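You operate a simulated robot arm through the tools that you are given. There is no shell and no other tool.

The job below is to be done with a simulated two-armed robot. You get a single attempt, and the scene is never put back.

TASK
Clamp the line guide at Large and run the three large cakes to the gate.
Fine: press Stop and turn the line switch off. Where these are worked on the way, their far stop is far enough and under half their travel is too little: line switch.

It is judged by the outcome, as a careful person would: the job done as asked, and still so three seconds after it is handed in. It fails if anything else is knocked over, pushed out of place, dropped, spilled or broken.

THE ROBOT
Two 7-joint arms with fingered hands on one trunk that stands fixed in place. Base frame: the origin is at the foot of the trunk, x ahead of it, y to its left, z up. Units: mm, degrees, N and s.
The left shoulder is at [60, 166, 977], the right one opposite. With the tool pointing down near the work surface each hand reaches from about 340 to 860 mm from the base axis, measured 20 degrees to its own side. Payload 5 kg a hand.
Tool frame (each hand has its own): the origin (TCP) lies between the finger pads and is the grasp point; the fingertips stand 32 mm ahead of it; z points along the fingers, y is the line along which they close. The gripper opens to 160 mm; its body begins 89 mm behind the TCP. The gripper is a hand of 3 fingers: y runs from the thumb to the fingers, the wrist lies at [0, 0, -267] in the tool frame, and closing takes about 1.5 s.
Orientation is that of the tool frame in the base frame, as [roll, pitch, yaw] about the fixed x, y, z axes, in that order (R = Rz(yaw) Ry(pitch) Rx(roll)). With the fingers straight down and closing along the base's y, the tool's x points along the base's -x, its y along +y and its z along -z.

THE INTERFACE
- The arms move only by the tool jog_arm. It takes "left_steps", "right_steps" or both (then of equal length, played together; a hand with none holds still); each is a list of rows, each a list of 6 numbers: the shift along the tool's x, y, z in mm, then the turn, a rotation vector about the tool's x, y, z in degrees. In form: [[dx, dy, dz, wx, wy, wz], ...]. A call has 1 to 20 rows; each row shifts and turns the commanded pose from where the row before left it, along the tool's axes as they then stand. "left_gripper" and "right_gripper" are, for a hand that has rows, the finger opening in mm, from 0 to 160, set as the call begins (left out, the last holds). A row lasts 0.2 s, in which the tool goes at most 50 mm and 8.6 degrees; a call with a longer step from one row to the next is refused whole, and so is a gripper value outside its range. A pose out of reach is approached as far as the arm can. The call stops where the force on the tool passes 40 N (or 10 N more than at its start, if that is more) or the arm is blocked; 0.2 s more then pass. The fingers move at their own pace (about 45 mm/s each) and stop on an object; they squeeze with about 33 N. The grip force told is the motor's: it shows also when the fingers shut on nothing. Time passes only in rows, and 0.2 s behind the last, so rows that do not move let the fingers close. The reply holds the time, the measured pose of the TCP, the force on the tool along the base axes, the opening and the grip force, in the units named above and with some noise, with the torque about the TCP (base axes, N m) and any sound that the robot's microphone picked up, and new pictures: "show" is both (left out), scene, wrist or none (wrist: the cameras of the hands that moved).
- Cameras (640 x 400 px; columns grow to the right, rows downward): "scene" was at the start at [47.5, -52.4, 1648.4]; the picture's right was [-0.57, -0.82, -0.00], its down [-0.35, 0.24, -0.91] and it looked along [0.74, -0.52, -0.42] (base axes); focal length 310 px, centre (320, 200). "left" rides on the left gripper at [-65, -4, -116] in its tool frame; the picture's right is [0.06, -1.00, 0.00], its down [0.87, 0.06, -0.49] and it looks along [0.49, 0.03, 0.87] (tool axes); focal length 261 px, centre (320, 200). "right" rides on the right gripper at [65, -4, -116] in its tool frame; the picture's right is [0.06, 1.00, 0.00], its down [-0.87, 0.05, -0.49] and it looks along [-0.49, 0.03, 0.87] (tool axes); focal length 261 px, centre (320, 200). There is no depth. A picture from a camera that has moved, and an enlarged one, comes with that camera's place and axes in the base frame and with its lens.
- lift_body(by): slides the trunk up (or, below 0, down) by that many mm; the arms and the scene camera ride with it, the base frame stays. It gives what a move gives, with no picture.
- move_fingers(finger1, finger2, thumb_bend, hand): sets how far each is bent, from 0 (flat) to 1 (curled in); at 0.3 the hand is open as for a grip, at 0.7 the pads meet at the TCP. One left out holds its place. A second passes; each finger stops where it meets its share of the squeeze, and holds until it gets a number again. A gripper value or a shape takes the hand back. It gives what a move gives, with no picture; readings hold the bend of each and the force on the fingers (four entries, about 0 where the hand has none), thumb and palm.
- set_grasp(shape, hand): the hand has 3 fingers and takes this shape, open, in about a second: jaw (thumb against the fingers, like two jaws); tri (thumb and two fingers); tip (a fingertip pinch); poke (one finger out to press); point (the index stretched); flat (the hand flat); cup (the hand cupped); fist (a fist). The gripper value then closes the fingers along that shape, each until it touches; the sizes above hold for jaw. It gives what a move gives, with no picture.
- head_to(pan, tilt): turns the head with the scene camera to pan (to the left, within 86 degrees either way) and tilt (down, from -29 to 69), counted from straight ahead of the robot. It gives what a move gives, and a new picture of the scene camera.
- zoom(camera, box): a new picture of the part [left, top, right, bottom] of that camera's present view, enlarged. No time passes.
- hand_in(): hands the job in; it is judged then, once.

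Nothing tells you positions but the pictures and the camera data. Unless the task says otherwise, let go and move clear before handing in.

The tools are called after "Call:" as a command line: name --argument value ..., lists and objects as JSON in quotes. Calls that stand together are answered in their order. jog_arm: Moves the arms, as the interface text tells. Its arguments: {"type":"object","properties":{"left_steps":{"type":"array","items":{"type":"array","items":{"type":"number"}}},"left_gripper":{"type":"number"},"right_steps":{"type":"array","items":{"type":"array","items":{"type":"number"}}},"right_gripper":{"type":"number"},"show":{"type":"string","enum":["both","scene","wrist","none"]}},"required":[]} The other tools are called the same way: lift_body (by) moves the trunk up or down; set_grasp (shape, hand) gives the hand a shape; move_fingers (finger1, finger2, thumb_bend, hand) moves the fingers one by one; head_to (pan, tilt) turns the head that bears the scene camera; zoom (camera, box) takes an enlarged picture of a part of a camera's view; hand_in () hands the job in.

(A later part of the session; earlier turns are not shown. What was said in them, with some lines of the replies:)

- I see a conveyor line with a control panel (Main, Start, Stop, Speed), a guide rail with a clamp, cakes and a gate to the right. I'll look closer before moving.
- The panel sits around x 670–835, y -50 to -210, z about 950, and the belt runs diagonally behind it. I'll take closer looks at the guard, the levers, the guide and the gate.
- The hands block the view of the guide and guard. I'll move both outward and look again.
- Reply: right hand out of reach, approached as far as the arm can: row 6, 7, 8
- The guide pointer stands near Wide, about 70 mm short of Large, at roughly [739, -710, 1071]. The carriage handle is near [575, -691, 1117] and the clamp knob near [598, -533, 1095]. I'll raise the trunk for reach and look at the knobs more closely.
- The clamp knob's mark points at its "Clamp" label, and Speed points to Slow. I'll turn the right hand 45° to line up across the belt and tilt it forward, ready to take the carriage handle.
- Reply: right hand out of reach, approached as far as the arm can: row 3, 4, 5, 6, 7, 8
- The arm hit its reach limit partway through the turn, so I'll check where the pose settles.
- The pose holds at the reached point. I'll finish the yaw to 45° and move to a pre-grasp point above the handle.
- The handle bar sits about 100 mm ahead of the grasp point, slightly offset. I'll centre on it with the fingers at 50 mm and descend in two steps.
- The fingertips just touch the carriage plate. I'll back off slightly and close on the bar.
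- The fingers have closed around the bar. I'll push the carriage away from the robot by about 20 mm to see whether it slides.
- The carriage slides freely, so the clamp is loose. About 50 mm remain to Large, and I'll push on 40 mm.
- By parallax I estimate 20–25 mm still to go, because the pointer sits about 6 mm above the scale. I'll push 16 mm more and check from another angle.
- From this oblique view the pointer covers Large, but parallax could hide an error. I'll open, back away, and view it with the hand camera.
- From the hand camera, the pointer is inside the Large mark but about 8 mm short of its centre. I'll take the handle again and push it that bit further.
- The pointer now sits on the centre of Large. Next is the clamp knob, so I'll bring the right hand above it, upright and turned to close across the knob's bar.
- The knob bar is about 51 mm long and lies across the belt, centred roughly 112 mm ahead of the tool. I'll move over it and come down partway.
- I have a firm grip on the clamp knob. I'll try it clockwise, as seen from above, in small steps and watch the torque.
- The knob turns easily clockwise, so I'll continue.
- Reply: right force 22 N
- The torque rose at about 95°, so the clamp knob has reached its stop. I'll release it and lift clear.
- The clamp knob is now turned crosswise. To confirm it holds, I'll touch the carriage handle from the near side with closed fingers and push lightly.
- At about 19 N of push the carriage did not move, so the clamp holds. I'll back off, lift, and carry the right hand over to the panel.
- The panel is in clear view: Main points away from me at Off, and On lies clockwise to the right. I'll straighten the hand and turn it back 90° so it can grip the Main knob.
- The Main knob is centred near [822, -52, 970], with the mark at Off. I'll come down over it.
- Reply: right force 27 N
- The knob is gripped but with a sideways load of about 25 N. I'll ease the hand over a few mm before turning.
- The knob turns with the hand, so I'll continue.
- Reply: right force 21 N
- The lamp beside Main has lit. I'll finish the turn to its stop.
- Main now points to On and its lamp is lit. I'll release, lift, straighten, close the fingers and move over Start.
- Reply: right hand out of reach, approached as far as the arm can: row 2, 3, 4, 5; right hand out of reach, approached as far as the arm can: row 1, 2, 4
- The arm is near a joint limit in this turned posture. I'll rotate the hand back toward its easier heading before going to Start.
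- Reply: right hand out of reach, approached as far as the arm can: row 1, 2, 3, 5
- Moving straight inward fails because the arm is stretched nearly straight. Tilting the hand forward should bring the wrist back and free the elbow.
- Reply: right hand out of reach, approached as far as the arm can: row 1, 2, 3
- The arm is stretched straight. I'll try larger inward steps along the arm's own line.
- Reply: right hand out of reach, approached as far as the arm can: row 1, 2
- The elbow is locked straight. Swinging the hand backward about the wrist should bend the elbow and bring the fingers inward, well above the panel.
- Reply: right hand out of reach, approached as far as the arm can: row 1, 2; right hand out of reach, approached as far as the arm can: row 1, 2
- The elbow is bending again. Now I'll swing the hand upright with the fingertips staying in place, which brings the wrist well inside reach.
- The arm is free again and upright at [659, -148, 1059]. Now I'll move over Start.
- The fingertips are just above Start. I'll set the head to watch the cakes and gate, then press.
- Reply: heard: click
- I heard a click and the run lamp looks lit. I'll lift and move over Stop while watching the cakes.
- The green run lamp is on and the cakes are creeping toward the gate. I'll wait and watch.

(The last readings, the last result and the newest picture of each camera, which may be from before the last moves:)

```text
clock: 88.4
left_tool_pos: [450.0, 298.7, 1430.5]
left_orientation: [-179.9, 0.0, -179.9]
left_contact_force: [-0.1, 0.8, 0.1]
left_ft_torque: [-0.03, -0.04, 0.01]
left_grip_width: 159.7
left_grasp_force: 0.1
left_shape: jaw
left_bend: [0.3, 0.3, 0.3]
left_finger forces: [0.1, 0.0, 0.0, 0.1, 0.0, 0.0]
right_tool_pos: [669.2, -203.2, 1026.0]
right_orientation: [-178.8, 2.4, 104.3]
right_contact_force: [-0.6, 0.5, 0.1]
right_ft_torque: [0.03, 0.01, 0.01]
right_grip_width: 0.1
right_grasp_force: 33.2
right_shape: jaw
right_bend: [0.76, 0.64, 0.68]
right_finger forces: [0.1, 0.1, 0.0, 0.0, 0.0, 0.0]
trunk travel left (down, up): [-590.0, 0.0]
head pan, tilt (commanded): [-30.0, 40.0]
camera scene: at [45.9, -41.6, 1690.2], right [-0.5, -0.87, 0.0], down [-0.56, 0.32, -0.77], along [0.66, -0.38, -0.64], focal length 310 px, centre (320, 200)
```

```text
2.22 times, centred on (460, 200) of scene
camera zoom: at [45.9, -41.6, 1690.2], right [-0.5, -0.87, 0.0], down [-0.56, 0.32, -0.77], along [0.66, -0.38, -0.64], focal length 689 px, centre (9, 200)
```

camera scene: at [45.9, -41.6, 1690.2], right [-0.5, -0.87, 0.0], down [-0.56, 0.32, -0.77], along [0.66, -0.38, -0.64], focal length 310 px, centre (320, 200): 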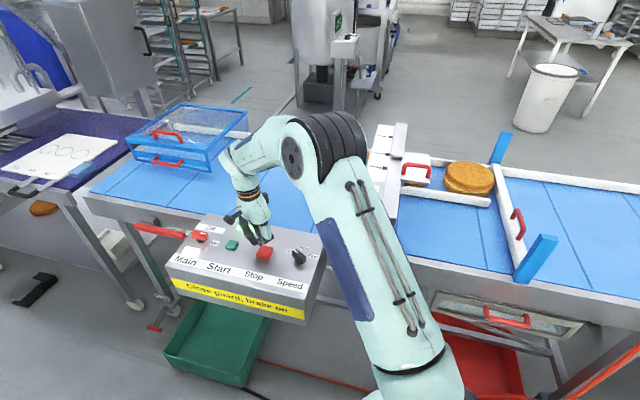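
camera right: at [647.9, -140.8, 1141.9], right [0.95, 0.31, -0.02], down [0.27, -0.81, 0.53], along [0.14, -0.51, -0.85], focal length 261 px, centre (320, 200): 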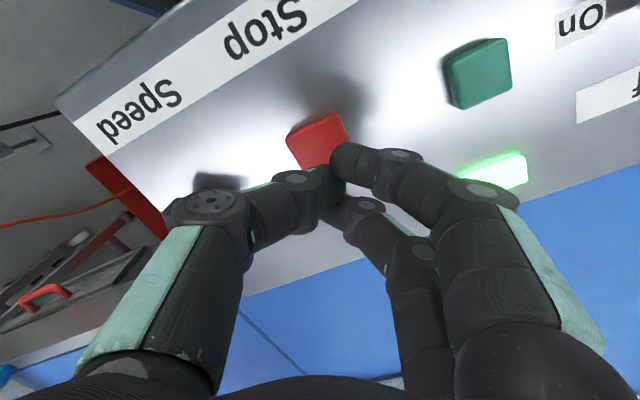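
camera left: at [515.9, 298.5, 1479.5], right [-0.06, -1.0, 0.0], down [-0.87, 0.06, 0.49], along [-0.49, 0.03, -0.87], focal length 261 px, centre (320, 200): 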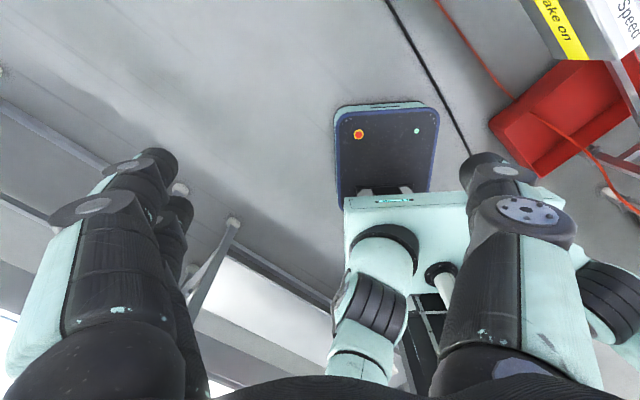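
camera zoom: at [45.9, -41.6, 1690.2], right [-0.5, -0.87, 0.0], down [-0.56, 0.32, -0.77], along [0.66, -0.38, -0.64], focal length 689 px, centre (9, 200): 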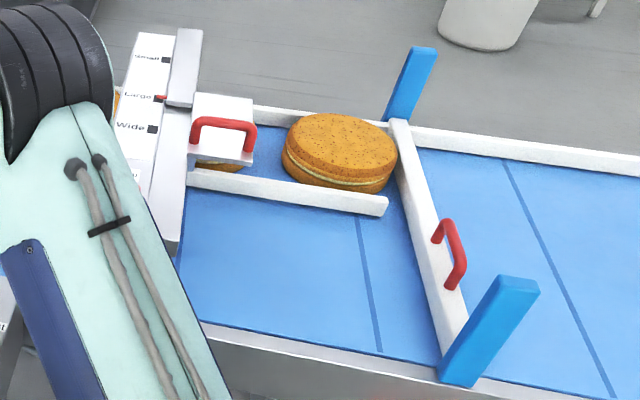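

The first cake is at the gate. I'll wait for the other two to close up behind it.

Call:
jog_arm --right_steps '[[0, 0, 0, 0, 0, 0], [0, 0, 0, 0, 0, 0], [0, 0, 0, 0, 0, 0], [0, 0, 0, 0, 0, 0], [0, 0, 0, 0, 0, 0], [0, 0, 0, 0, 0, 0], [0, 0, 0, 0, 0, 0], [0, 0, 0, 0, 0, 0], [0, 0, 0, 0, 0, 0], [0, 0, 0, 0, 0, 0], [0, 0, 0, 0, 0, 0], [0, 0, 0, 0, 0, 0], [0, 0, 0, 0, 0, 0], [0, 0, 0, 0, 0, 0], [0, 0, 0, 0, 0, 0], [0, 0, 0, 0, 0, 0]]' --show "scene"

Call:
zoom --camera "scene" --box '[340, 110, 580, 290]'

```text
clock: 91.8
left_tool_pos: [449.6, 300.4, 1430.2]
left_orientation: [-179.9, 0.0, -179.8]
left_contact_force: [-0.2, -0.4, -0.4]
left_ft_torque: [0.01, -0.03, -0.03]
left_grip_width: 159.9
left_grasp_force: 0.1
left_shape: jaw
left_bend: [0.3, 0.3, 0.3]
left_finger forces: [0.1, 0.1, 0.0, 0.0, 0.0, 0.0]
right_tool_pos: [668.8, -202.7, 1024.6]
right_orientation: [-178.7, 2.4, 104.4]
right_contact_force: [0.0, -0.4, 0.1]
right_ft_torque: [0.0, 0.0, -0.01]
right_grip_width: 0.0
right_grasp_force: 33.5
right_shape: jaw
right_bend: [0.76, 0.64, 0.68]
right_finger forces: [0.0, 0.0, 0.0, 0.0, 0.1, 0.0]
trunk travel left (down, up): [-590.0, 0.0]
head pan, tilt (commanded): [-30.0, 40.0]
camera scene: at [45.9, -41.6, 1690.2], right [-0.5, -0.87, 0.0], down [-0.56, 0.32, -0.77], along [0.66, -0.38, -0.64], focal length 310 px, centre (320, 200)
```

scene: 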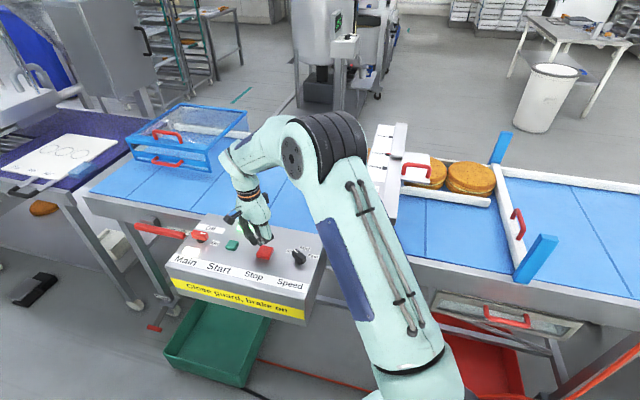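

```text
2.22 times, centred on (460, 200) of scene
camera zoom: at [45.9, -41.6, 1690.2], right [-0.5, -0.87, 0.0], down [-0.56, 0.32, -0.77], along [0.66, -0.38, -0.64], focal length 689 px, centre (9, 200)
```

zoom: 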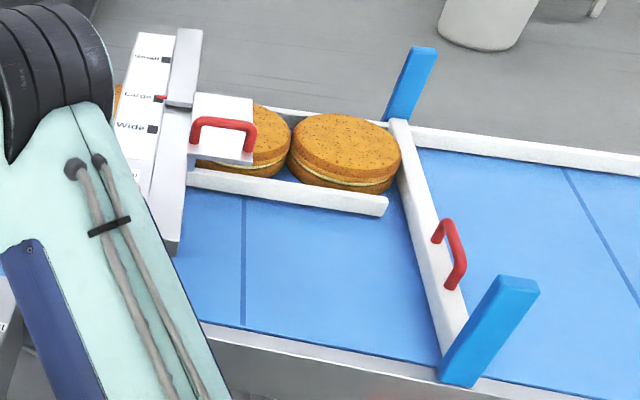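

Call:
jog_arm --right_steps '[[0, 0, 0, 0, 0, 0], [0, 0, 0, 0, 0, 0], [0, 0, 0, 0, 0, 0], [0, 0, 0, 0, 0, 0], [0, 0, 0, 0, 0, 0], [0, 0, 0, 0, 0, 0], [0, 0, 0, 0, 0, 0], [0, 0, 0, 0, 0, 0], [0, 0, 0, 0, 0, 0], [0, 0, 0, 0, 0, 0]]' --show "scene"

Call:
zoom --camera "scene" --box '[340, 110, 580, 290]'

Call:
zoom --camera "right" --box '[0, 0, 640, 400]'

Call:
zoom --camera "left" --box '[0, 0, 640, 400]'

```text
clock: 94.0
left_tool_pos: [449.3, 300.9, 1430.4]
left_orientation: [-179.8, 0.0, -179.8]
left_contact_force: [0.6, 1.9, 0.1]
left_ft_torque: [-0.06, -0.01, 0.0]
left_grip_width: 159.7
left_grasp_force: 0.1
left_shape: jaw
left_bend: [0.3, 0.3, 0.3]
left_finger forces: [0.1, 0.1, 0.0, 0.0, 0.0, 0.1]
right_tool_pos: [668.3, -202.6, 1025.5]
right_orientation: [-178.7, 2.4, 104.4]
right_contact_force: [-0.1, 0.6, 0.6]
right_ft_torque: [-0.01, -0.01, 0.0]
right_grip_width: 0.0
right_grasp_force: 33.6
right_shape: jaw
right_bend: [0.76, 0.64, 0.68]
right_finger forces: [0.0, 0.1, 0.1, 0.0, 0.0, 0.1]
trunk travel left (down, up): [-590.0, 0.0]
head pan, tilt (commanded): [-30.0, 40.0]
camera scene: at [45.9, -41.6, 1690.2], right [-0.5, -0.87, 0.0], down [-0.56, 0.32, -0.77], along [0.66, -0.38, -0.64], focal length 310 px, centre (320, 200)
```

scene: 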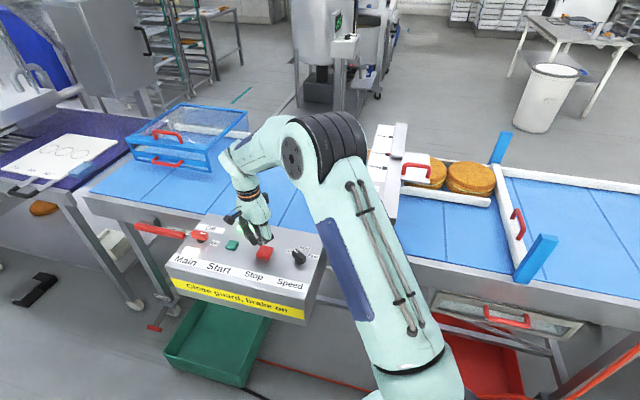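

```text
2.22 times, centred on (460, 200) of scene
camera zoom: at [45.9, -41.6, 1690.2], right [-0.5, -0.87, 0.0], down [-0.56, 0.32, -0.77], along [0.66, -0.38, -0.64], focal length 689 px, centre (9, 200)
```

zoom: 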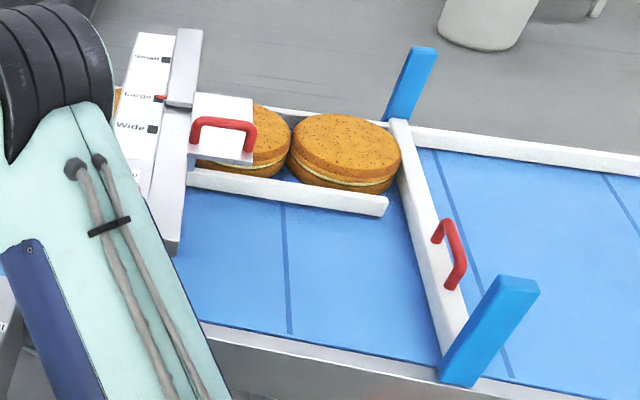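

```text
1.00 times, centred on (320, 200) of right (not enlarged: the box is as wide or as high as the picture)
camera zoom: at [649.4, -135.0, 1136.8], right [0.95, 0.31, -0.03], down [0.27, -0.8, 0.53], along [0.14, -0.51, -0.85], focal length 261 px, centre (320, 200)
```

zoom: 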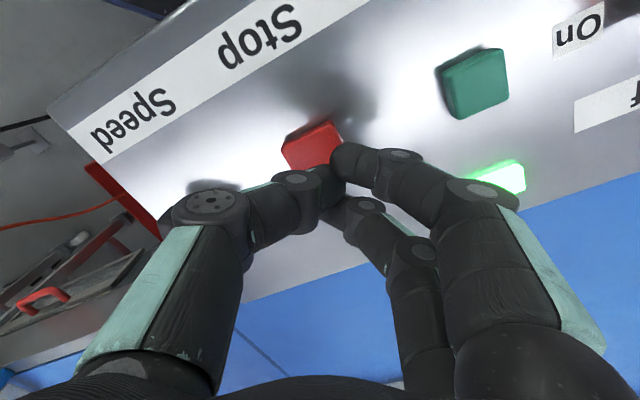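

```text
1.00 times, centred on (320, 200) of left (not enlarged: the box is as wide or as high as the picture)
camera zoom: at [515.0, 296.6, 1545.3], right [-0.06, -1.0, 0.0], down [-0.87, 0.05, 0.49], along [-0.49, 0.03, -0.87], focal length 261 px, centre (320, 200)
```

zoom: 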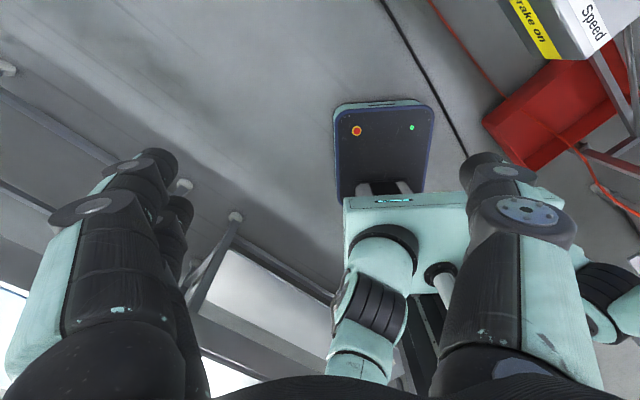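

The first two cakes are queued at the gate, and the third should be tight behind, hidden by the arm. I'll press Stop now, then check all three.

Call:
jog_arm --right_steps '[[4, -4, 10, 0, 0, 0], [0, 0, 8, 0, 0, 0], [0, 0, 6, 0, 0, 0], [0, 0, 5, 0, 0, 0], [0, 0, 4, 0, 0, 0]]' --show "both"

```text
clock: 95.2
left_tool_pos: [449.1, 300.8, 1431.9]
left_orientation: [-179.9, 0.1, -179.8]
left_contact_force: [-0.1, 0.1, -0.1]
left_ft_torque: [0.02, -0.01, -0.03]
left_grip_width: 159.8
left_grasp_force: 0.0
left_shape: jaw
left_bend: [0.3, 0.3, 0.3]
left_finger forces: [0.0, 0.0, 0.1, 0.0, 0.0, 0.1]
right_tool_pos: [664.2, -201.0, 992.9]
right_orientation: [-178.9, 2.4, 104.5]
right_contact_force: [1.9, 0.2, 7.5]
right_ft_torque: [-0.08, -0.13, 0.02]
right_grip_width: 0.0
right_grasp_force: 33.0
right_shape: jaw
right_bend: [0.76, 0.65, 0.68]
right_finger forces: [0.0, 0.1, 0.0, 0.0, 0.0, 0.0]
trunk travel left (down, up): [-590.0, 0.0]
head pan, tilt (commanded): [-30.0, 40.0]
heard: click
camera scene: at [45.2, -41.2, 1690.4], right [-0.5, -0.87, 0.0], down [-0.56, 0.32, -0.77], along [0.66, -0.38, -0.64], focal length 310 px, centre (320, 200)
camera right: at [644.2, -133.1, 1104.7], right [0.95, 0.31, -0.02], down [0.27, -0.8, 0.53], along [0.14, -0.51, -0.85], focal length 261 px, centre (320, 200)
```

scene: 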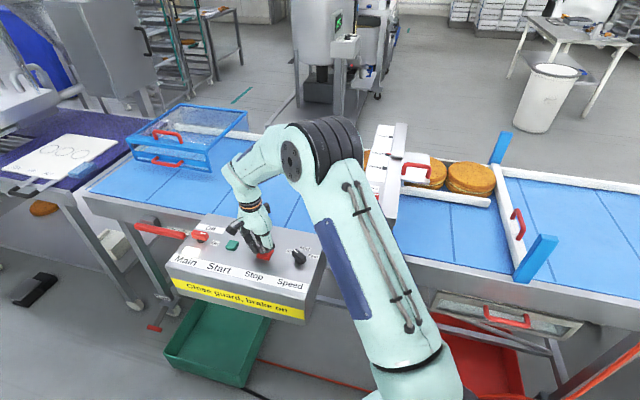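
right: 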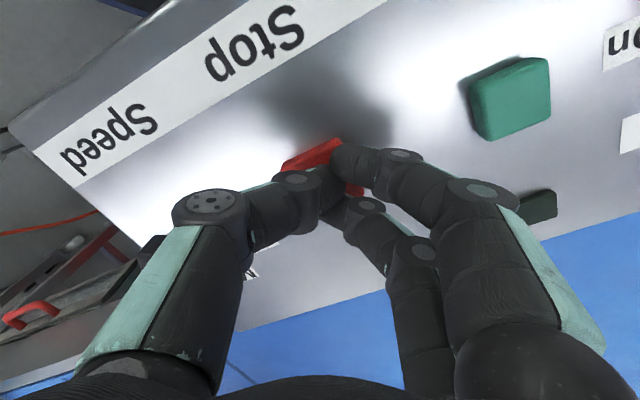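

Stop clicked and the run lamp is out. I'll lift the hand, move inward and check the cakes.

Call:
jog_arm --right_steps '[[0, 0, -20, 0, 0, 0], [0, 0, -30, 0, 0, 0], [10, 10, -30, 0, 0, 0], [10, 10, -20, 0, 0, 0], [20, 10, 0, 0, 0, 0], [20, 10, 0, 0, 0, 0]]' --show "scene"

Call:
zoom --camera "scene" --box '[300, 110, 540, 290]'

```text
clock: 96.6
left_tool_pos: [450.3, 300.9, 1430.4]
left_orientation: [-179.9, 0.0, -179.9]
left_contact_force: [-0.3, -0.3, -0.5]
left_ft_torque: [0.01, -0.02, -0.03]
left_grip_width: 160.0
left_grasp_force: 0.0
left_shape: jaw
left_bend: [0.3, 0.3, 0.3]
left_finger forces: [0.0, 0.0, 0.0, 0.0, 0.1, 0.0]
right_tool_pos: [688.7, -127.8, 1088.6]
right_orientation: [-178.7, 2.6, 104.6]
right_contact_force: [0.5, -0.3, -0.2]
right_ft_torque: [-0.02, -0.03, 0.03]
right_grip_width: 0.0
right_grasp_force: 32.8
right_shape: jaw
right_bend: [0.76, 0.64, 0.68]
right_finger forces: [0.0, 0.1, 0.0, 0.0, 0.1, 0.0]
trunk travel left (down, up): [-590.0, 0.0]
head pan, tilt (commanded): [-30.0, 40.0]
camera scene: at [45.9, -41.0, 1690.2], right [-0.5, -0.87, 0.0], down [-0.56, 0.32, -0.77], along [0.66, -0.38, -0.64], focal length 310 px, centre (320, 200)
```

scene: 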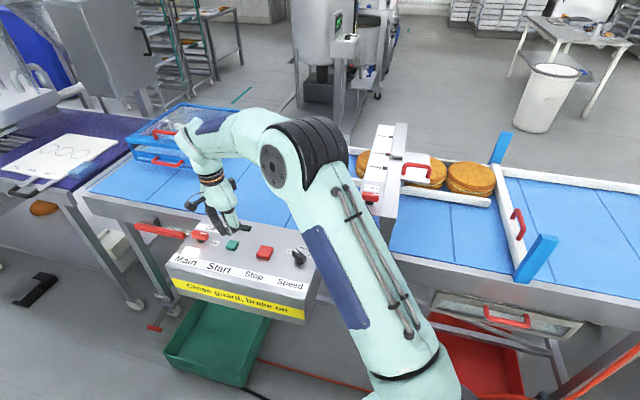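

```text
2.22 times, centred on (420, 200) of scene
camera zoom: at [45.9, -41.0, 1690.2], right [-0.5, -0.87, 0.0], down [-0.56, 0.32, -0.77], along [0.66, -0.38, -0.64], focal length 689 px, centre (98, 200)
```

zoom: 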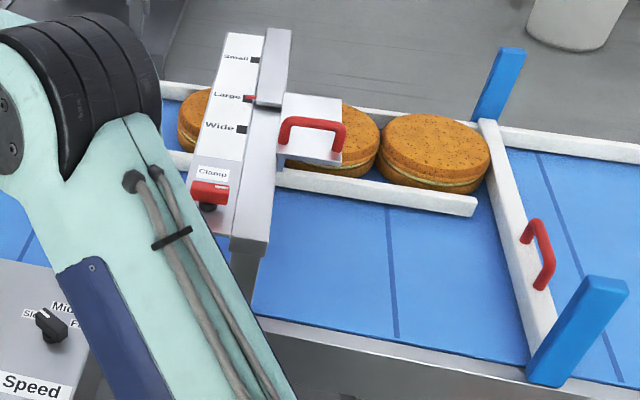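

All three cakes are queued against the gate, and the guide pointer is still on Large. Now to turn Main off: I'll turn the hand to grip the bar in its On position and hover over it with a slight forward tilt.

Call:
jog_arm --right_steps '[[0, 0, 0, 0, 0, 7.5], [0, 0, 0, 0, 0, 7.5], [0, 0, 0, 0, 0, 7.5], [0, 0, 0, 0, 0, 7.5], [0, 0, 0, 0, 0, 7.5], [0, 0, 0, 0, 0, 7.5], [0, 0, 0, 0, 0, 7.5], [0, 0, 0, 0, 0, 7.5], [0, 0, 0, -3.55, 4.85, 0], [0, 0, 0, -3.55, 4.85, 0]]' --right_gripper 60 --show "none"

```text
clock: 98.8
left_tool_pos: [449.6, 299.5, 1430.6]
left_orientation: [-179.9, 0.1, -179.8]
left_contact_force: [-0.3, 0.4, -0.5]
left_ft_torque: [0.0, -0.02, 0.03]
left_grip_width: 160.0
left_grasp_force: 0.0
left_shape: jaw
left_bend: [0.3, 0.3, 0.3]
left_finger forces: [0.0, 0.0, 0.1, 0.0, 0.0, 0.0]
right_tool_pos: [688.8, -127.6, 1089.0]
right_orientation: [171.4, -7.4, 45.1]
right_contact_force: [-0.5, -0.7, -0.1]
right_ft_torque: [0.01, -0.01, -0.03]
right_grip_width: 59.8
right_grasp_force: 0.0
right_shape: jaw
right_bend: [0.73, 0.73, 0.7]
right_finger forces: [0.0, 0.1, 0.1, 0.0, 0.0, 0.1]
trunk travel left (down, up): [-590.0, 0.0]
head pan, tilt (commanded): [-30.0, 40.0]
```

Call:
jog_arm --right_steps '[[33.3, 7.7, 11.4, 0, 0, 0], [33.3, 7.7, 11.4, 0, 0, 0], [33.3, 7.7, 11.4, 0, 0, 0], [33.3, 7.7, 11.4, 0, 0, 0]]' --show "both"

Call:
zoom --camera "right" --box '[220, 60, 420, 240]'

```text
clock: 99.8
left_tool_pos: [451.2, 299.9, 1429.6]
left_orientation: [-179.8, 0.0, -179.9]
left_contact_force: [0.3, 0.4, -0.1]
left_ft_torque: [-0.01, 0.05, 0.0]
left_grip_width: 159.8
left_grasp_force: 0.0
left_shape: jaw
left_bend: [0.3, 0.3, 0.3]
left_finger forces: [0.0, 0.0, 0.1, 0.0, 0.0, 0.0]
right_tool_pos: [812.3, -57.0, 1064.4]
right_orientation: [171.6, -7.4, 45.2]
right_contact_force: [-0.4, 0.4, 1.0]
right_ft_torque: [-0.01, 0.03, 0.0]
right_grip_width: 59.6
right_grasp_force: 0.1
right_shape: jaw
right_bend: [0.73, 0.73, 0.7]
right_finger forces: [0.0, 0.0, 0.1, 0.1, 0.0, 0.0]
trunk travel left (down, up): [-590.0, 0.0]
head pan, tilt (commanded): [-30.0, 40.0]
camera scene: at [47.3, -41.1, 1690.2], right [-0.5, -0.87, 0.0], down [-0.56, 0.32, -0.77], along [0.66, -0.38, -0.64], focal length 310 px, centre (320, 200)
camera right: at [831.7, -6.4, 1183.7], right [0.73, -0.67, 0.15], down [-0.67, -0.64, 0.38], along [-0.15, -0.38, -0.91], focal length 261 px, centre (320, 200)
```

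scene: 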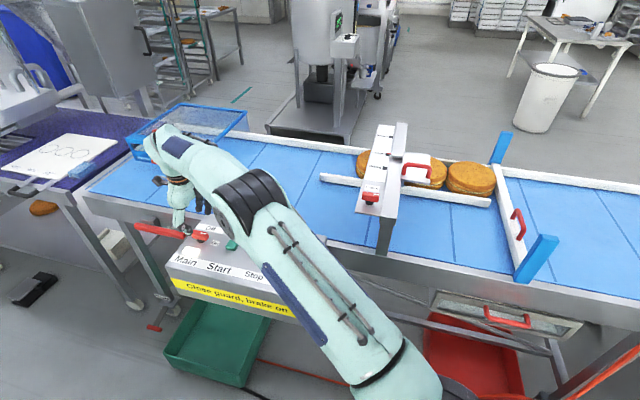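
right: 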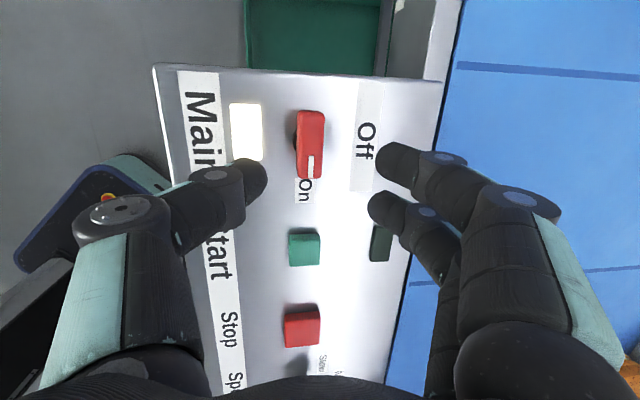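

```text
2.22 times, centred on (320, 150) of right
camera zoom: at [831.7, -6.4, 1183.7], right [0.73, -0.67, 0.15], down [-0.67, -0.64, 0.38], along [-0.15, -0.38, -0.91], focal length 579 px, centre (320, 311)
```

zoom: 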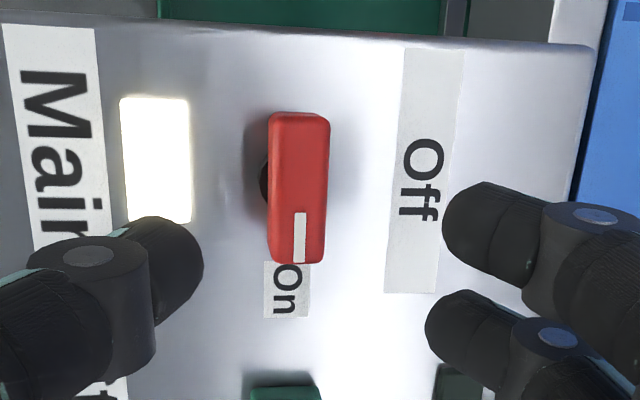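

Call:
jog_arm --right_steps '[[0.5, -2.7, 25, 0, 0, 0], [0.5, -2.7, 25, 0, 0, 0]]' --right_gripper 48 --show "wrist"

Call:
zoom --camera "right" --box '[220, 60, 420, 240]'

```text
clock: 100.4
left_tool_pos: [449.5, 299.6, 1430.2]
left_orientation: [180.0, 0.0, -179.9]
left_contact_force: [-0.4, 0.2, 0.2]
left_ft_torque: [-0.02, -0.03, 0.03]
left_grip_width: 159.8
left_grasp_force: 0.1
left_shape: jaw
left_bend: [0.3, 0.3, 0.3]
left_finger forces: [0.0, 0.0, 0.1, 0.1, 0.0, 0.0]
right_tool_pos: [817.4, -53.6, 1014.4]
right_orientation: [171.5, -7.4, 45.3]
right_contact_force: [0.3, 0.0, 0.1]
right_ft_torque: [0.0, 0.03, 0.0]
right_grip_width: 48.8
right_grasp_force: 0.1
right_shape: jaw
right_bend: [0.73, 0.73, 0.7]
right_finger forces: [0.1, 0.0, 0.0, 0.1, 0.1, 0.1]
trunk travel left (down, up): [-590.0, 0.0]
head pan, tilt (commanded): [-30.0, 40.0]
camera right: at [837.0, -3.3, 1135.0], right [0.73, -0.67, 0.16], down [-0.67, -0.64, 0.38], along [-0.15, -0.38, -0.91], focal length 261 px, centre (320, 200)
```

right: 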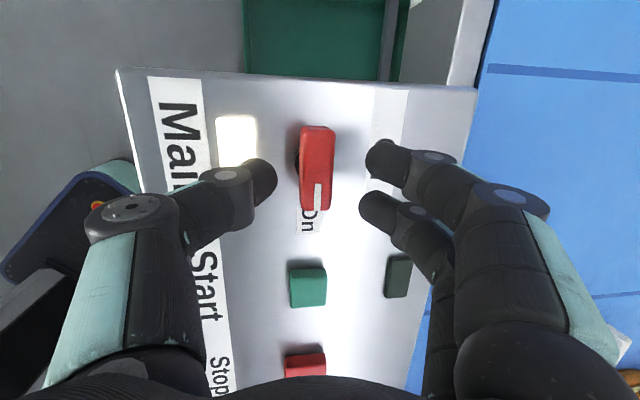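

```text
2.22 times, centred on (320, 150) of right
camera zoom: at [837.0, -3.3, 1135.0], right [0.73, -0.67, 0.16], down [-0.67, -0.64, 0.38], along [-0.15, -0.38, -0.91], focal length 579 px, centre (320, 311)
```

zoom: 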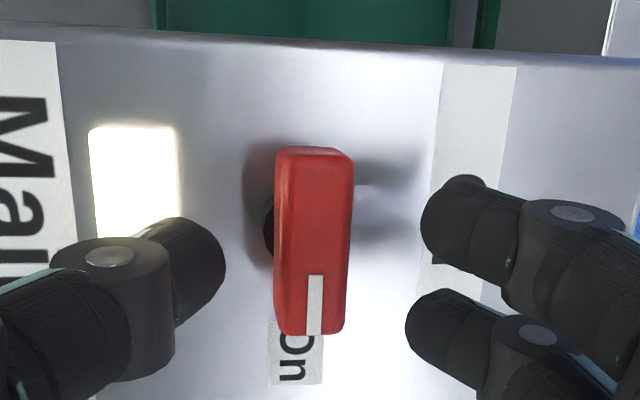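

Call:
jog_arm --right_steps '[[1, -1, 11, 0, 0, 0], [1, -1, 11, 0, 0, 0]]' --show "none"

Call:
jog_arm --right_steps '[[0, 0, 0, 0, 0, 0], [0, 0, 0, 0, 0, 0], [0, 0, 0, 0, 0, 0], [0, 0, 0, 0, 0, 0], [0, 0, 0, 0, 0, 0]]' --right_gripper 0 --show "wrist"

```text
clock: 101.0
left_tool_pos: [449.2, 300.2, 1431.2]
left_orientation: [-179.8, 0.1, -180.0]
left_contact_force: [-0.3, 0.0, -0.1]
left_ft_torque: [0.01, 0.0, 0.04]
left_grip_width: 160.1
left_grasp_force: 0.0
left_shape: jaw
left_bend: [0.3, 0.3, 0.3]
left_finger forces: [0.1, 0.0, 0.0, 0.2, 0.0, 0.1]
right_tool_pos: [822.3, -49.9, 993.7]
right_orientation: [171.4, -7.4, 45.2]
right_contact_force: [-0.3, -0.4, 0.1]
right_ft_torque: [-0.01, 0.0, -0.01]
right_grip_width: 48.2
right_grasp_force: 0.0
right_shape: jaw
right_bend: [0.73, 0.73, 0.7]
right_finger forces: [0.1, 0.0, 0.1, 0.1, 0.0, 0.0]
trunk travel left (down, up): [-590.0, 0.0]
head pan, tilt (commanded): [-30.0, 40.0]
```

```text
clock: 102.2
left_tool_pos: [449.2, 300.4, 1430.3]
left_orientation: [-179.8, -0.1, -179.9]
left_contact_force: [-0.1, 1.1, 0.0]
left_ft_torque: [0.01, 0.02, 0.04]
left_grip_width: 160.2
left_grasp_force: 0.1
left_shape: jaw
left_bend: [0.3, 0.3, 0.3]
left_finger forces: [0.0, 0.0, 0.0, 0.1, 0.1, 0.1]
right_tool_pos: [822.2, -51.1, 992.5]
right_orientation: [171.4, -7.2, 45.2]
right_contact_force: [0.1, 0.0, -2.9]
right_ft_torque: [0.03, 0.03, -0.01]
right_grip_width: 14.7
right_grasp_force: 32.6
right_shape: jaw
right_bend: [0.72, 0.72, 0.7]
right_finger forces: [14.5, 14.6, 0.1, 0.0, 29.4, 0.0]
trunk travel left (down, up): [-590.0, 0.0]
head pan, tilt (commanded): [-30.0, 40.0]
camera right: at [841.9, 0.2, 1113.4], right [0.73, -0.67, 0.16], down [-0.67, -0.64, 0.38], along [-0.15, -0.38, -0.91], focal length 261 px, centre (320, 200)
```

right: 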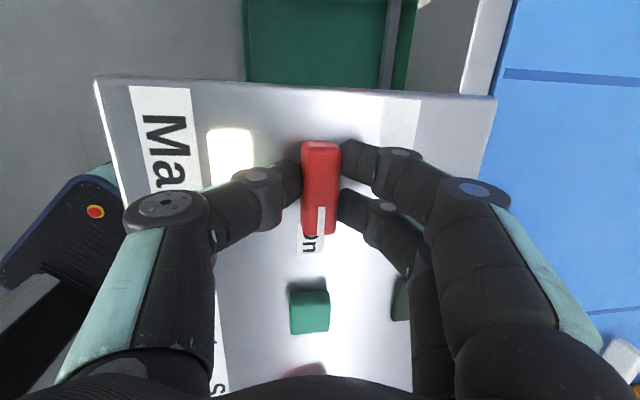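

Gripped cleanly with almost no side load. Now I'll turn Main counter-clockwise back to Off.

Call:
jog_arm --right_steps '[[0, 0, 0, 0, 0, -5], [0, 0, 0, 0, 0, -5], [0, 0, 0, 0, 0, -5], [0, 0, 0, 0, 0, -5], [0, 0, 0, 0, 0, -5], [0, 0, 0, 0, 0, -5]]' --show "wrist"

```text
clock: 103.6
left_tool_pos: [448.7, 300.9, 1431.4]
left_orientation: [-179.9, 0.2, 180.0]
left_contact_force: [-0.4, -0.3, 1.1]
left_ft_torque: [0.01, 0.03, -0.01]
left_grip_width: 159.8
left_grasp_force: 0.1
left_shape: jaw
left_bend: [0.3, 0.3, 0.3]
left_finger forces: [0.0, 0.0, 0.1, 0.0, 0.0, 0.1]
right_tool_pos: [820.9, -49.6, 992.8]
right_orientation: [169.0, -2.0, 74.8]
right_contact_force: [-7.4, 4.4, -4.1]
right_ft_torque: [0.49, 0.31, -0.05]
right_grip_width: 14.1
right_grasp_force: 32.9
right_shape: jaw
right_bend: [0.72, 0.71, 0.7]
right_finger forces: [14.7, 13.3, 0.0, 0.0, 36.5, 0.0]
trunk travel left (down, up): [-590.0, 0.0]
head pan, tilt (commanded): [-30.0, 40.0]
camera right: at [811.4, 16.3, 1107.6], right [0.96, -0.2, 0.19], down [-0.27, -0.84, 0.46], along [0.07, -0.5, -0.87], focal length 261 px, centre (320, 200)
```

right: 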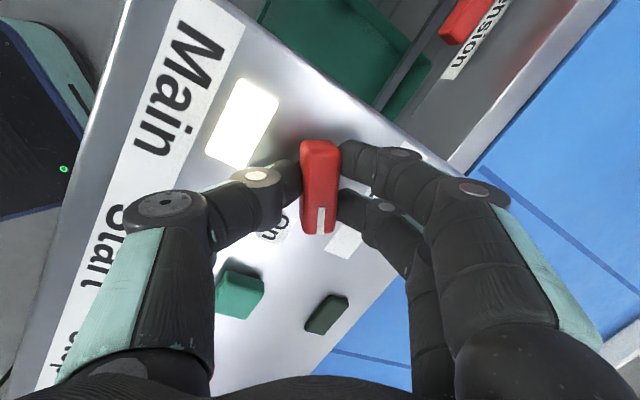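

Call:
jog_arm --right_steps '[[0, -0.7, 0, 0, 0, -5], [0, -0.7, 0, 0, 0, -5], [0, -0.5, 0, 0, 0, -5], [0, 0, 0, 0, 0, -5], [0, 0, 0, 0, 0, -5], [0, 0, 0, 0, 0, -5]]' --show "wrist"

```text
clock: 105.0
left_tool_pos: [448.8, 301.5, 1430.9]
left_orientation: [-179.9, 0.1, -179.9]
left_contact_force: [-0.1, 0.0, -0.2]
left_ft_torque: [-0.01, 0.01, 0.02]
left_grip_width: 159.7
left_grasp_force: 0.2
left_shape: jaw
left_bend: [0.3, 0.3, 0.3]
left_finger forces: [0.1, 0.0, 0.0, 0.0, 0.0, 0.1]
right_tool_pos: [821.0, -49.1, 991.7]
right_orientation: [169.4, 3.7, 104.4]
right_contact_force: [-9.9, 4.6, -0.8]
right_ft_torque: [0.56, 0.48, -0.04]
right_grip_width: 14.4
right_grasp_force: 32.6
right_shape: jaw
right_bend: [0.72, 0.71, 0.7]
right_finger forces: [16.3, 13.3, 0.1, 0.0, 37.2, 0.0]
trunk travel left (down, up): [-590.0, 0.0]
head pan, tilt (commanded): [-30.0, 40.0]
camera right: at [776.7, 14.6, 1101.2], right [0.93, 0.32, 0.18], down [0.17, -0.82, 0.55], along [0.32, -0.48, -0.82], focal length 261 px, centre (320, 200)
```

right: 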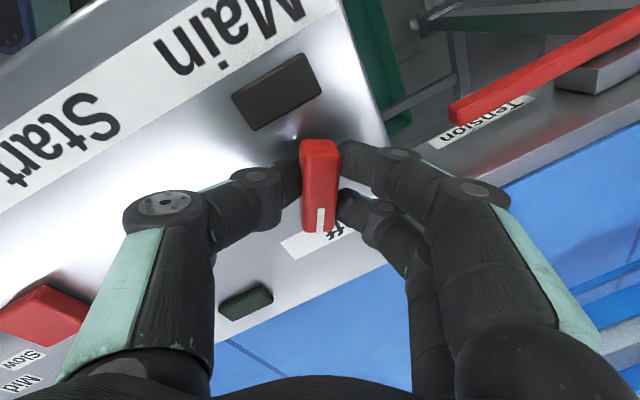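

The Main lamp has gone out. I'll complete the turn to the Off stop.

Call:
jog_arm --right_steps '[[0, -0.7, 0, 0, 0, -5], [0, -0.7, 0, 0, 0, -5], [0, -0.5, 0, 0, 0, -5], [0, 0, 0, 0, 0, -5], [0, 0, 0, 0, 0, -5], [0, 0, 0, 0, 0, -4]]' --show "wrist"

```text
clock: 106.4
left_tool_pos: [449.6, 301.2, 1430.5]
left_orientation: [-179.9, 0.2, -179.9]
left_contact_force: [0.0, 0.3, 0.1]
left_ft_torque: [0.01, 0.01, -0.01]
left_grip_width: 159.7
left_grasp_force: 0.1
left_shape: jaw
left_bend: [0.3, 0.3, 0.3]
left_finger forces: [0.0, 0.0, 0.1, 0.0, 0.0, 0.0]
right_tool_pos: [817.9, -49.8, 992.0]
right_orientation: [172.5, 8.5, 133.2]
right_contact_force: [-7.4, 7.9, -1.7]
right_ft_torque: [0.54, 0.44, -0.1]
right_grip_width: 14.6
right_grasp_force: 33.1
right_shape: jaw
right_bend: [0.73, 0.71, 0.7]
right_finger forces: [19.1, 13.6, 0.1, 0.1, 31.3, 0.0]
trunk travel left (down, up): [-590.0, 0.0]
head pan, tilt (commanded): [-30.0, 40.0]
camera right: at [748.2, -3.7, 1095.8], right [0.67, 0.74, 0.12], down [0.53, -0.58, 0.62], along [0.52, -0.35, -0.78], focal length 261 px, centre (320, 200)
```

right: 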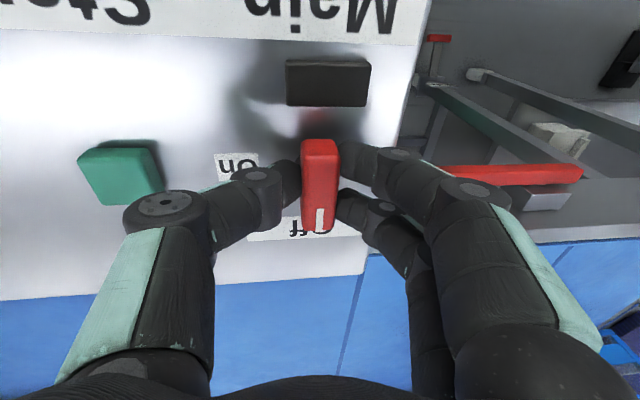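

Call:
jog_arm --right_steps '[[0, 0, 0, 0, 0, -3], [0, 0, 0, 0, 0, 0]]' --show "none"

Call:
jog_arm --right_steps '[[0, 0, 0, 0, 0, 0], [0, 0, 0, 0, 0, 0], [0, 0, 0, 0, 0, 0], [0, 0, -15, 0, 0, 0], [0, 0, -30, 0, 0, 0], [0, 0, -30, 0, 0, 0]]' --right_gripper 56 --show "both"

Call:
zoom --camera "right" --box '[160, 30, 420, 220]'

```text
clock: 107.0
left_tool_pos: [451.1, 301.2, 1430.8]
left_orientation: [-179.9, 0.0, -179.9]
left_contact_force: [0.2, 0.2, -0.5]
left_ft_torque: [-0.01, 0.0, 0.02]
left_grip_width: 160.1
left_grasp_force: 0.0
left_shape: jaw
left_bend: [0.3, 0.3, 0.3]
left_finger forces: [0.1, 0.1, 0.0, 0.0, 0.0, 0.0]
right_tool_pos: [819.3, -49.8, 993.9]
right_orientation: [172.9, 8.8, 136.2]
right_contact_force: [-5.6, 8.0, -1.2]
right_ft_torque: [0.52, 0.46, -0.33]
right_grip_width: 14.1
right_grasp_force: 32.8
right_shape: jaw
right_bend: [0.73, 0.71, 0.7]
right_finger forces: [19.8, 12.3, 0.0, 0.1, 30.6, 0.0]
trunk travel left (down, up): [-590.0, 0.0]
head pan, tilt (commanded): [-30.0, 40.0]
```

```text
clock: 108.4
left_tool_pos: [449.7, 299.8, 1432.3]
left_orientation: [-179.8, 0.1, -179.9]
left_contact_force: [-0.6, 0.6, -0.4]
left_ft_torque: [0.0, 0.0, 0.0]
left_grip_width: 159.8
left_grasp_force: 0.0
left_shape: jaw
left_bend: [0.3, 0.3, 0.3]
left_finger forces: [0.0, 0.0, 0.0, 0.0, 0.0, 0.0]
right_tool_pos: [805.0, -49.9, 1065.6]
right_orientation: [172.9, 8.8, 136.2]
right_contact_force: [0.5, 0.4, 0.3]
right_ft_torque: [-0.02, -0.05, 0.0]
right_grip_width: 55.6
right_grasp_force: 0.0
right_shape: jaw
right_bend: [0.73, 0.73, 0.7]
right_finger forces: [0.1, 0.1, 0.0, 0.0, 0.0, 0.0]
trunk travel left (down, up): [-590.0, 0.0]
head pan, tilt (commanded): [-30.0, 40.0]
camera scene: at [45.3, -41.5, 1690.1], right [-0.5, -0.87, 0.0], down [-0.56, 0.32, -0.77], along [0.66, -0.38, -0.64], focal length 310 px, centre (320, 200)
camera right: at [731.3, -6.8, 1168.1], right [0.63, 0.77, 0.11], down [0.56, -0.55, 0.62], along [0.54, -0.33, -0.78], focal length 261 px, centre (320, 200)
```

scene: 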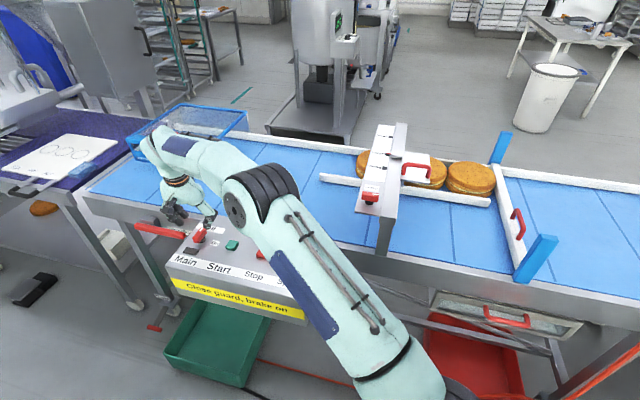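
right: 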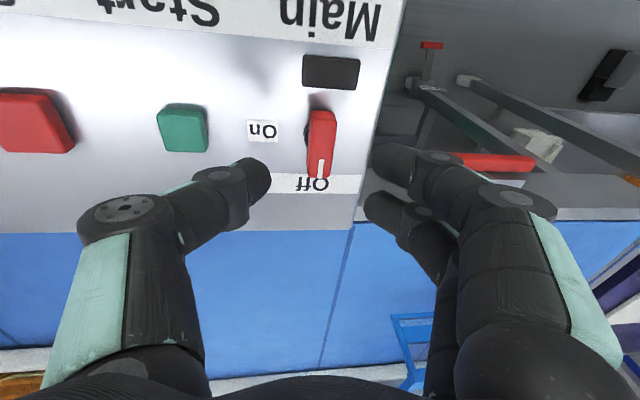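

```text
2.11 times, centred on (290, 125) of right
camera zoom: at [731.3, -6.8, 1168.1], right [0.63, 0.77, 0.11], down [0.56, -0.55, 0.62], along [0.54, -0.33, -0.78], focal length 549 px, centre (383, 358)
```

zoom: 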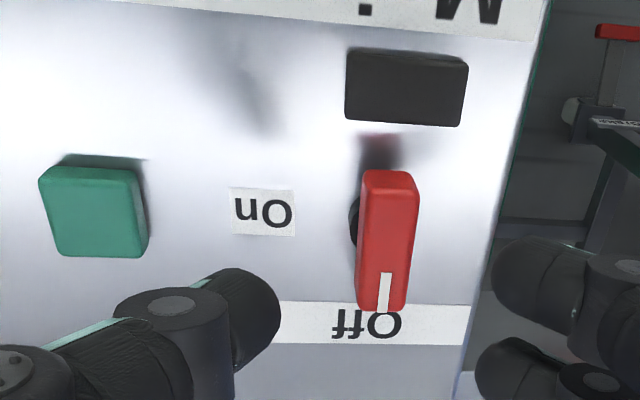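

Main is at Off and both lamps are dark. I'll draw the hand back and clear, then check everything.

Call:
jog_arm --right_steps '[[9.3, -26.7, -25.8, 0, 0, 0], [9.3, -26.7, -25.8, 0, 0, 0], [9.3, -26.7, -25.8, 0, 0, 0], [9.3, -26.7, -25.8, 0, 0, 0], [9.3, -26.7, -25.8, 0, 0, 0], [0, -30, -20, 0, 0, 0], [0, -30, -20, 0, 0, 0], [0, -30, -20, 0, 0, 0], [0, -30, -20, 0, 0, 0]]' --show "scene"

Call:
zoom --camera "scene" --box '[300, 110, 540, 290]'

Call:
zoom --camera "scene" --box '[360, 120, 440, 200]'

Call:
zoom --camera "scene" --box '[150, 200, 330, 320]'

```text
clock: 110.4
left_tool_pos: [448.0, 300.8, 1431.5]
left_orientation: [180.0, 0.0, 179.9]
left_contact_force: [-0.2, 0.1, 0.4]
left_ft_torque: [0.01, -0.03, -0.01]
left_grip_width: 159.9
left_grasp_force: 0.1
left_shape: jaw
left_bend: [0.3, 0.3, 0.3]
left_finger forces: [0.0, 0.0, 0.0, 0.0, 0.1, 0.1]
right_tool_pos: [558.0, -200.2, 1233.8]
right_orientation: [172.8, 8.7, 136.0]
right_contact_force: [0.1, -0.3, 0.5]
right_ft_torque: [0.01, -0.03, 0.01]
right_grip_width: 55.9
right_grasp_force: 0.1
right_shape: jaw
right_bend: [0.73, 0.73, 0.7]
right_finger forces: [0.0, 0.0, 0.0, 0.0, 0.1, 0.0]
trunk travel left (down, up): [-590.0, 0.0]
head pan, tilt (commanded): [-30.0, 40.0]
camera scene: at [44.6, -42.3, 1690.2], right [-0.5, -0.87, 0.0], down [-0.56, 0.32, -0.77], along [0.66, -0.38, -0.64], focal length 310 px, centre (320, 200)
```

scene: 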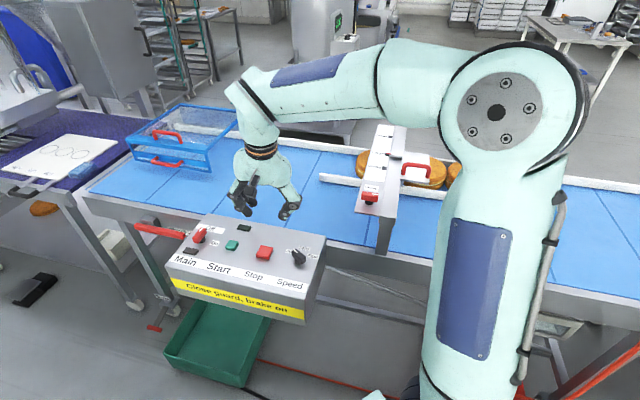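

```text
2.22 times, centred on (420, 200) of scene
camera zoom: at [44.6, -42.3, 1690.2], right [-0.5, -0.87, 0.0], down [-0.56, 0.32, -0.77], along [0.66, -0.38, -0.64], focal length 689 px, centre (98, 200)
```

zoom: 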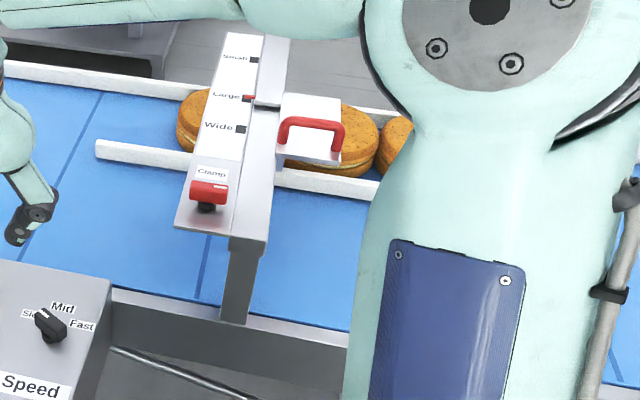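

```text
5.00 times, centred on (400, 160) of scene
camera zoom: at [44.6, -42.3, 1690.2], right [-0.5, -0.87, 0.0], down [-0.56, 0.32, -0.77], along [0.66, -0.38, -0.64], focal length 1551 px, centre (-80, 400)
```

zoom: 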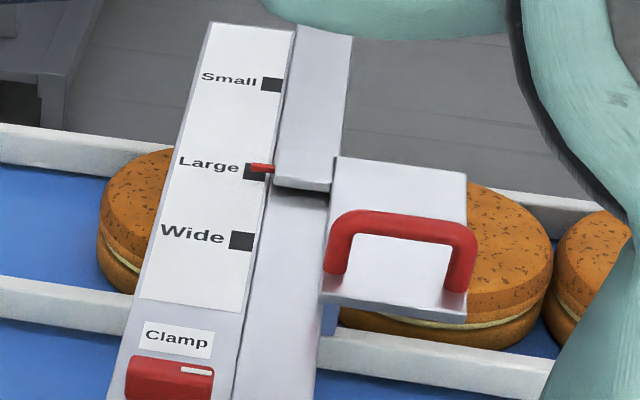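

```text
3.33 times, centred on (240, 260) of scene
camera zoom: at [44.6, -42.3, 1690.2], right [-0.5, -0.87, 0.0], down [-0.56, 0.32, -0.77], along [0.66, -0.38, -0.64], focal length 1034 px, centre (587, 0)
```

zoom: 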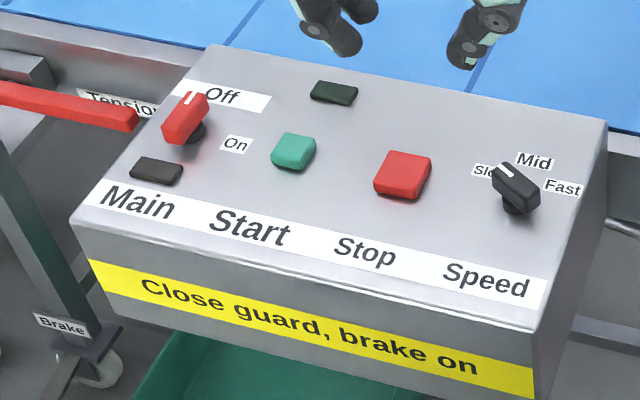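

The guide is clamped at Large, the three cakes are queued at the gate, Stop has been pressed, Main is Off with both lamps dark, and the hands are clear. I'm handing in.

Call:
hand_in

```text
The job is handed in.
```

The line guide is clamped at Large, and the three large cakes are queued at the gate. Stop is pressed and the line switch (Main) is turned fully back to Off, with both lamps dark.

- **Guide:** I slid the carriage until the pointer sat within about 2 mm of the centre of the Large mark. I then turned the clamp to its stop, and the carriage did not move under a push of about 19 N.
- **Cakes:** The belt ran about 13 seconds at Slow, the speed it was already set to. The first cake reached the gate and the second closed up against it. The third was partly hidden, but its visible edge puts it touching the second.
- **Panel:** Start and Stop each clicked and the run lamp followed. The Main lamp went out as the switch turned to Off.
- **Not touched:** I left the guard, the brake pedal and the Tension lever alone. The guard and pedal are out of reach, the guard looked closed, and the line started normally.

Nothing else looked knocked, moved or dropped, and both hands were clear when I handed in.
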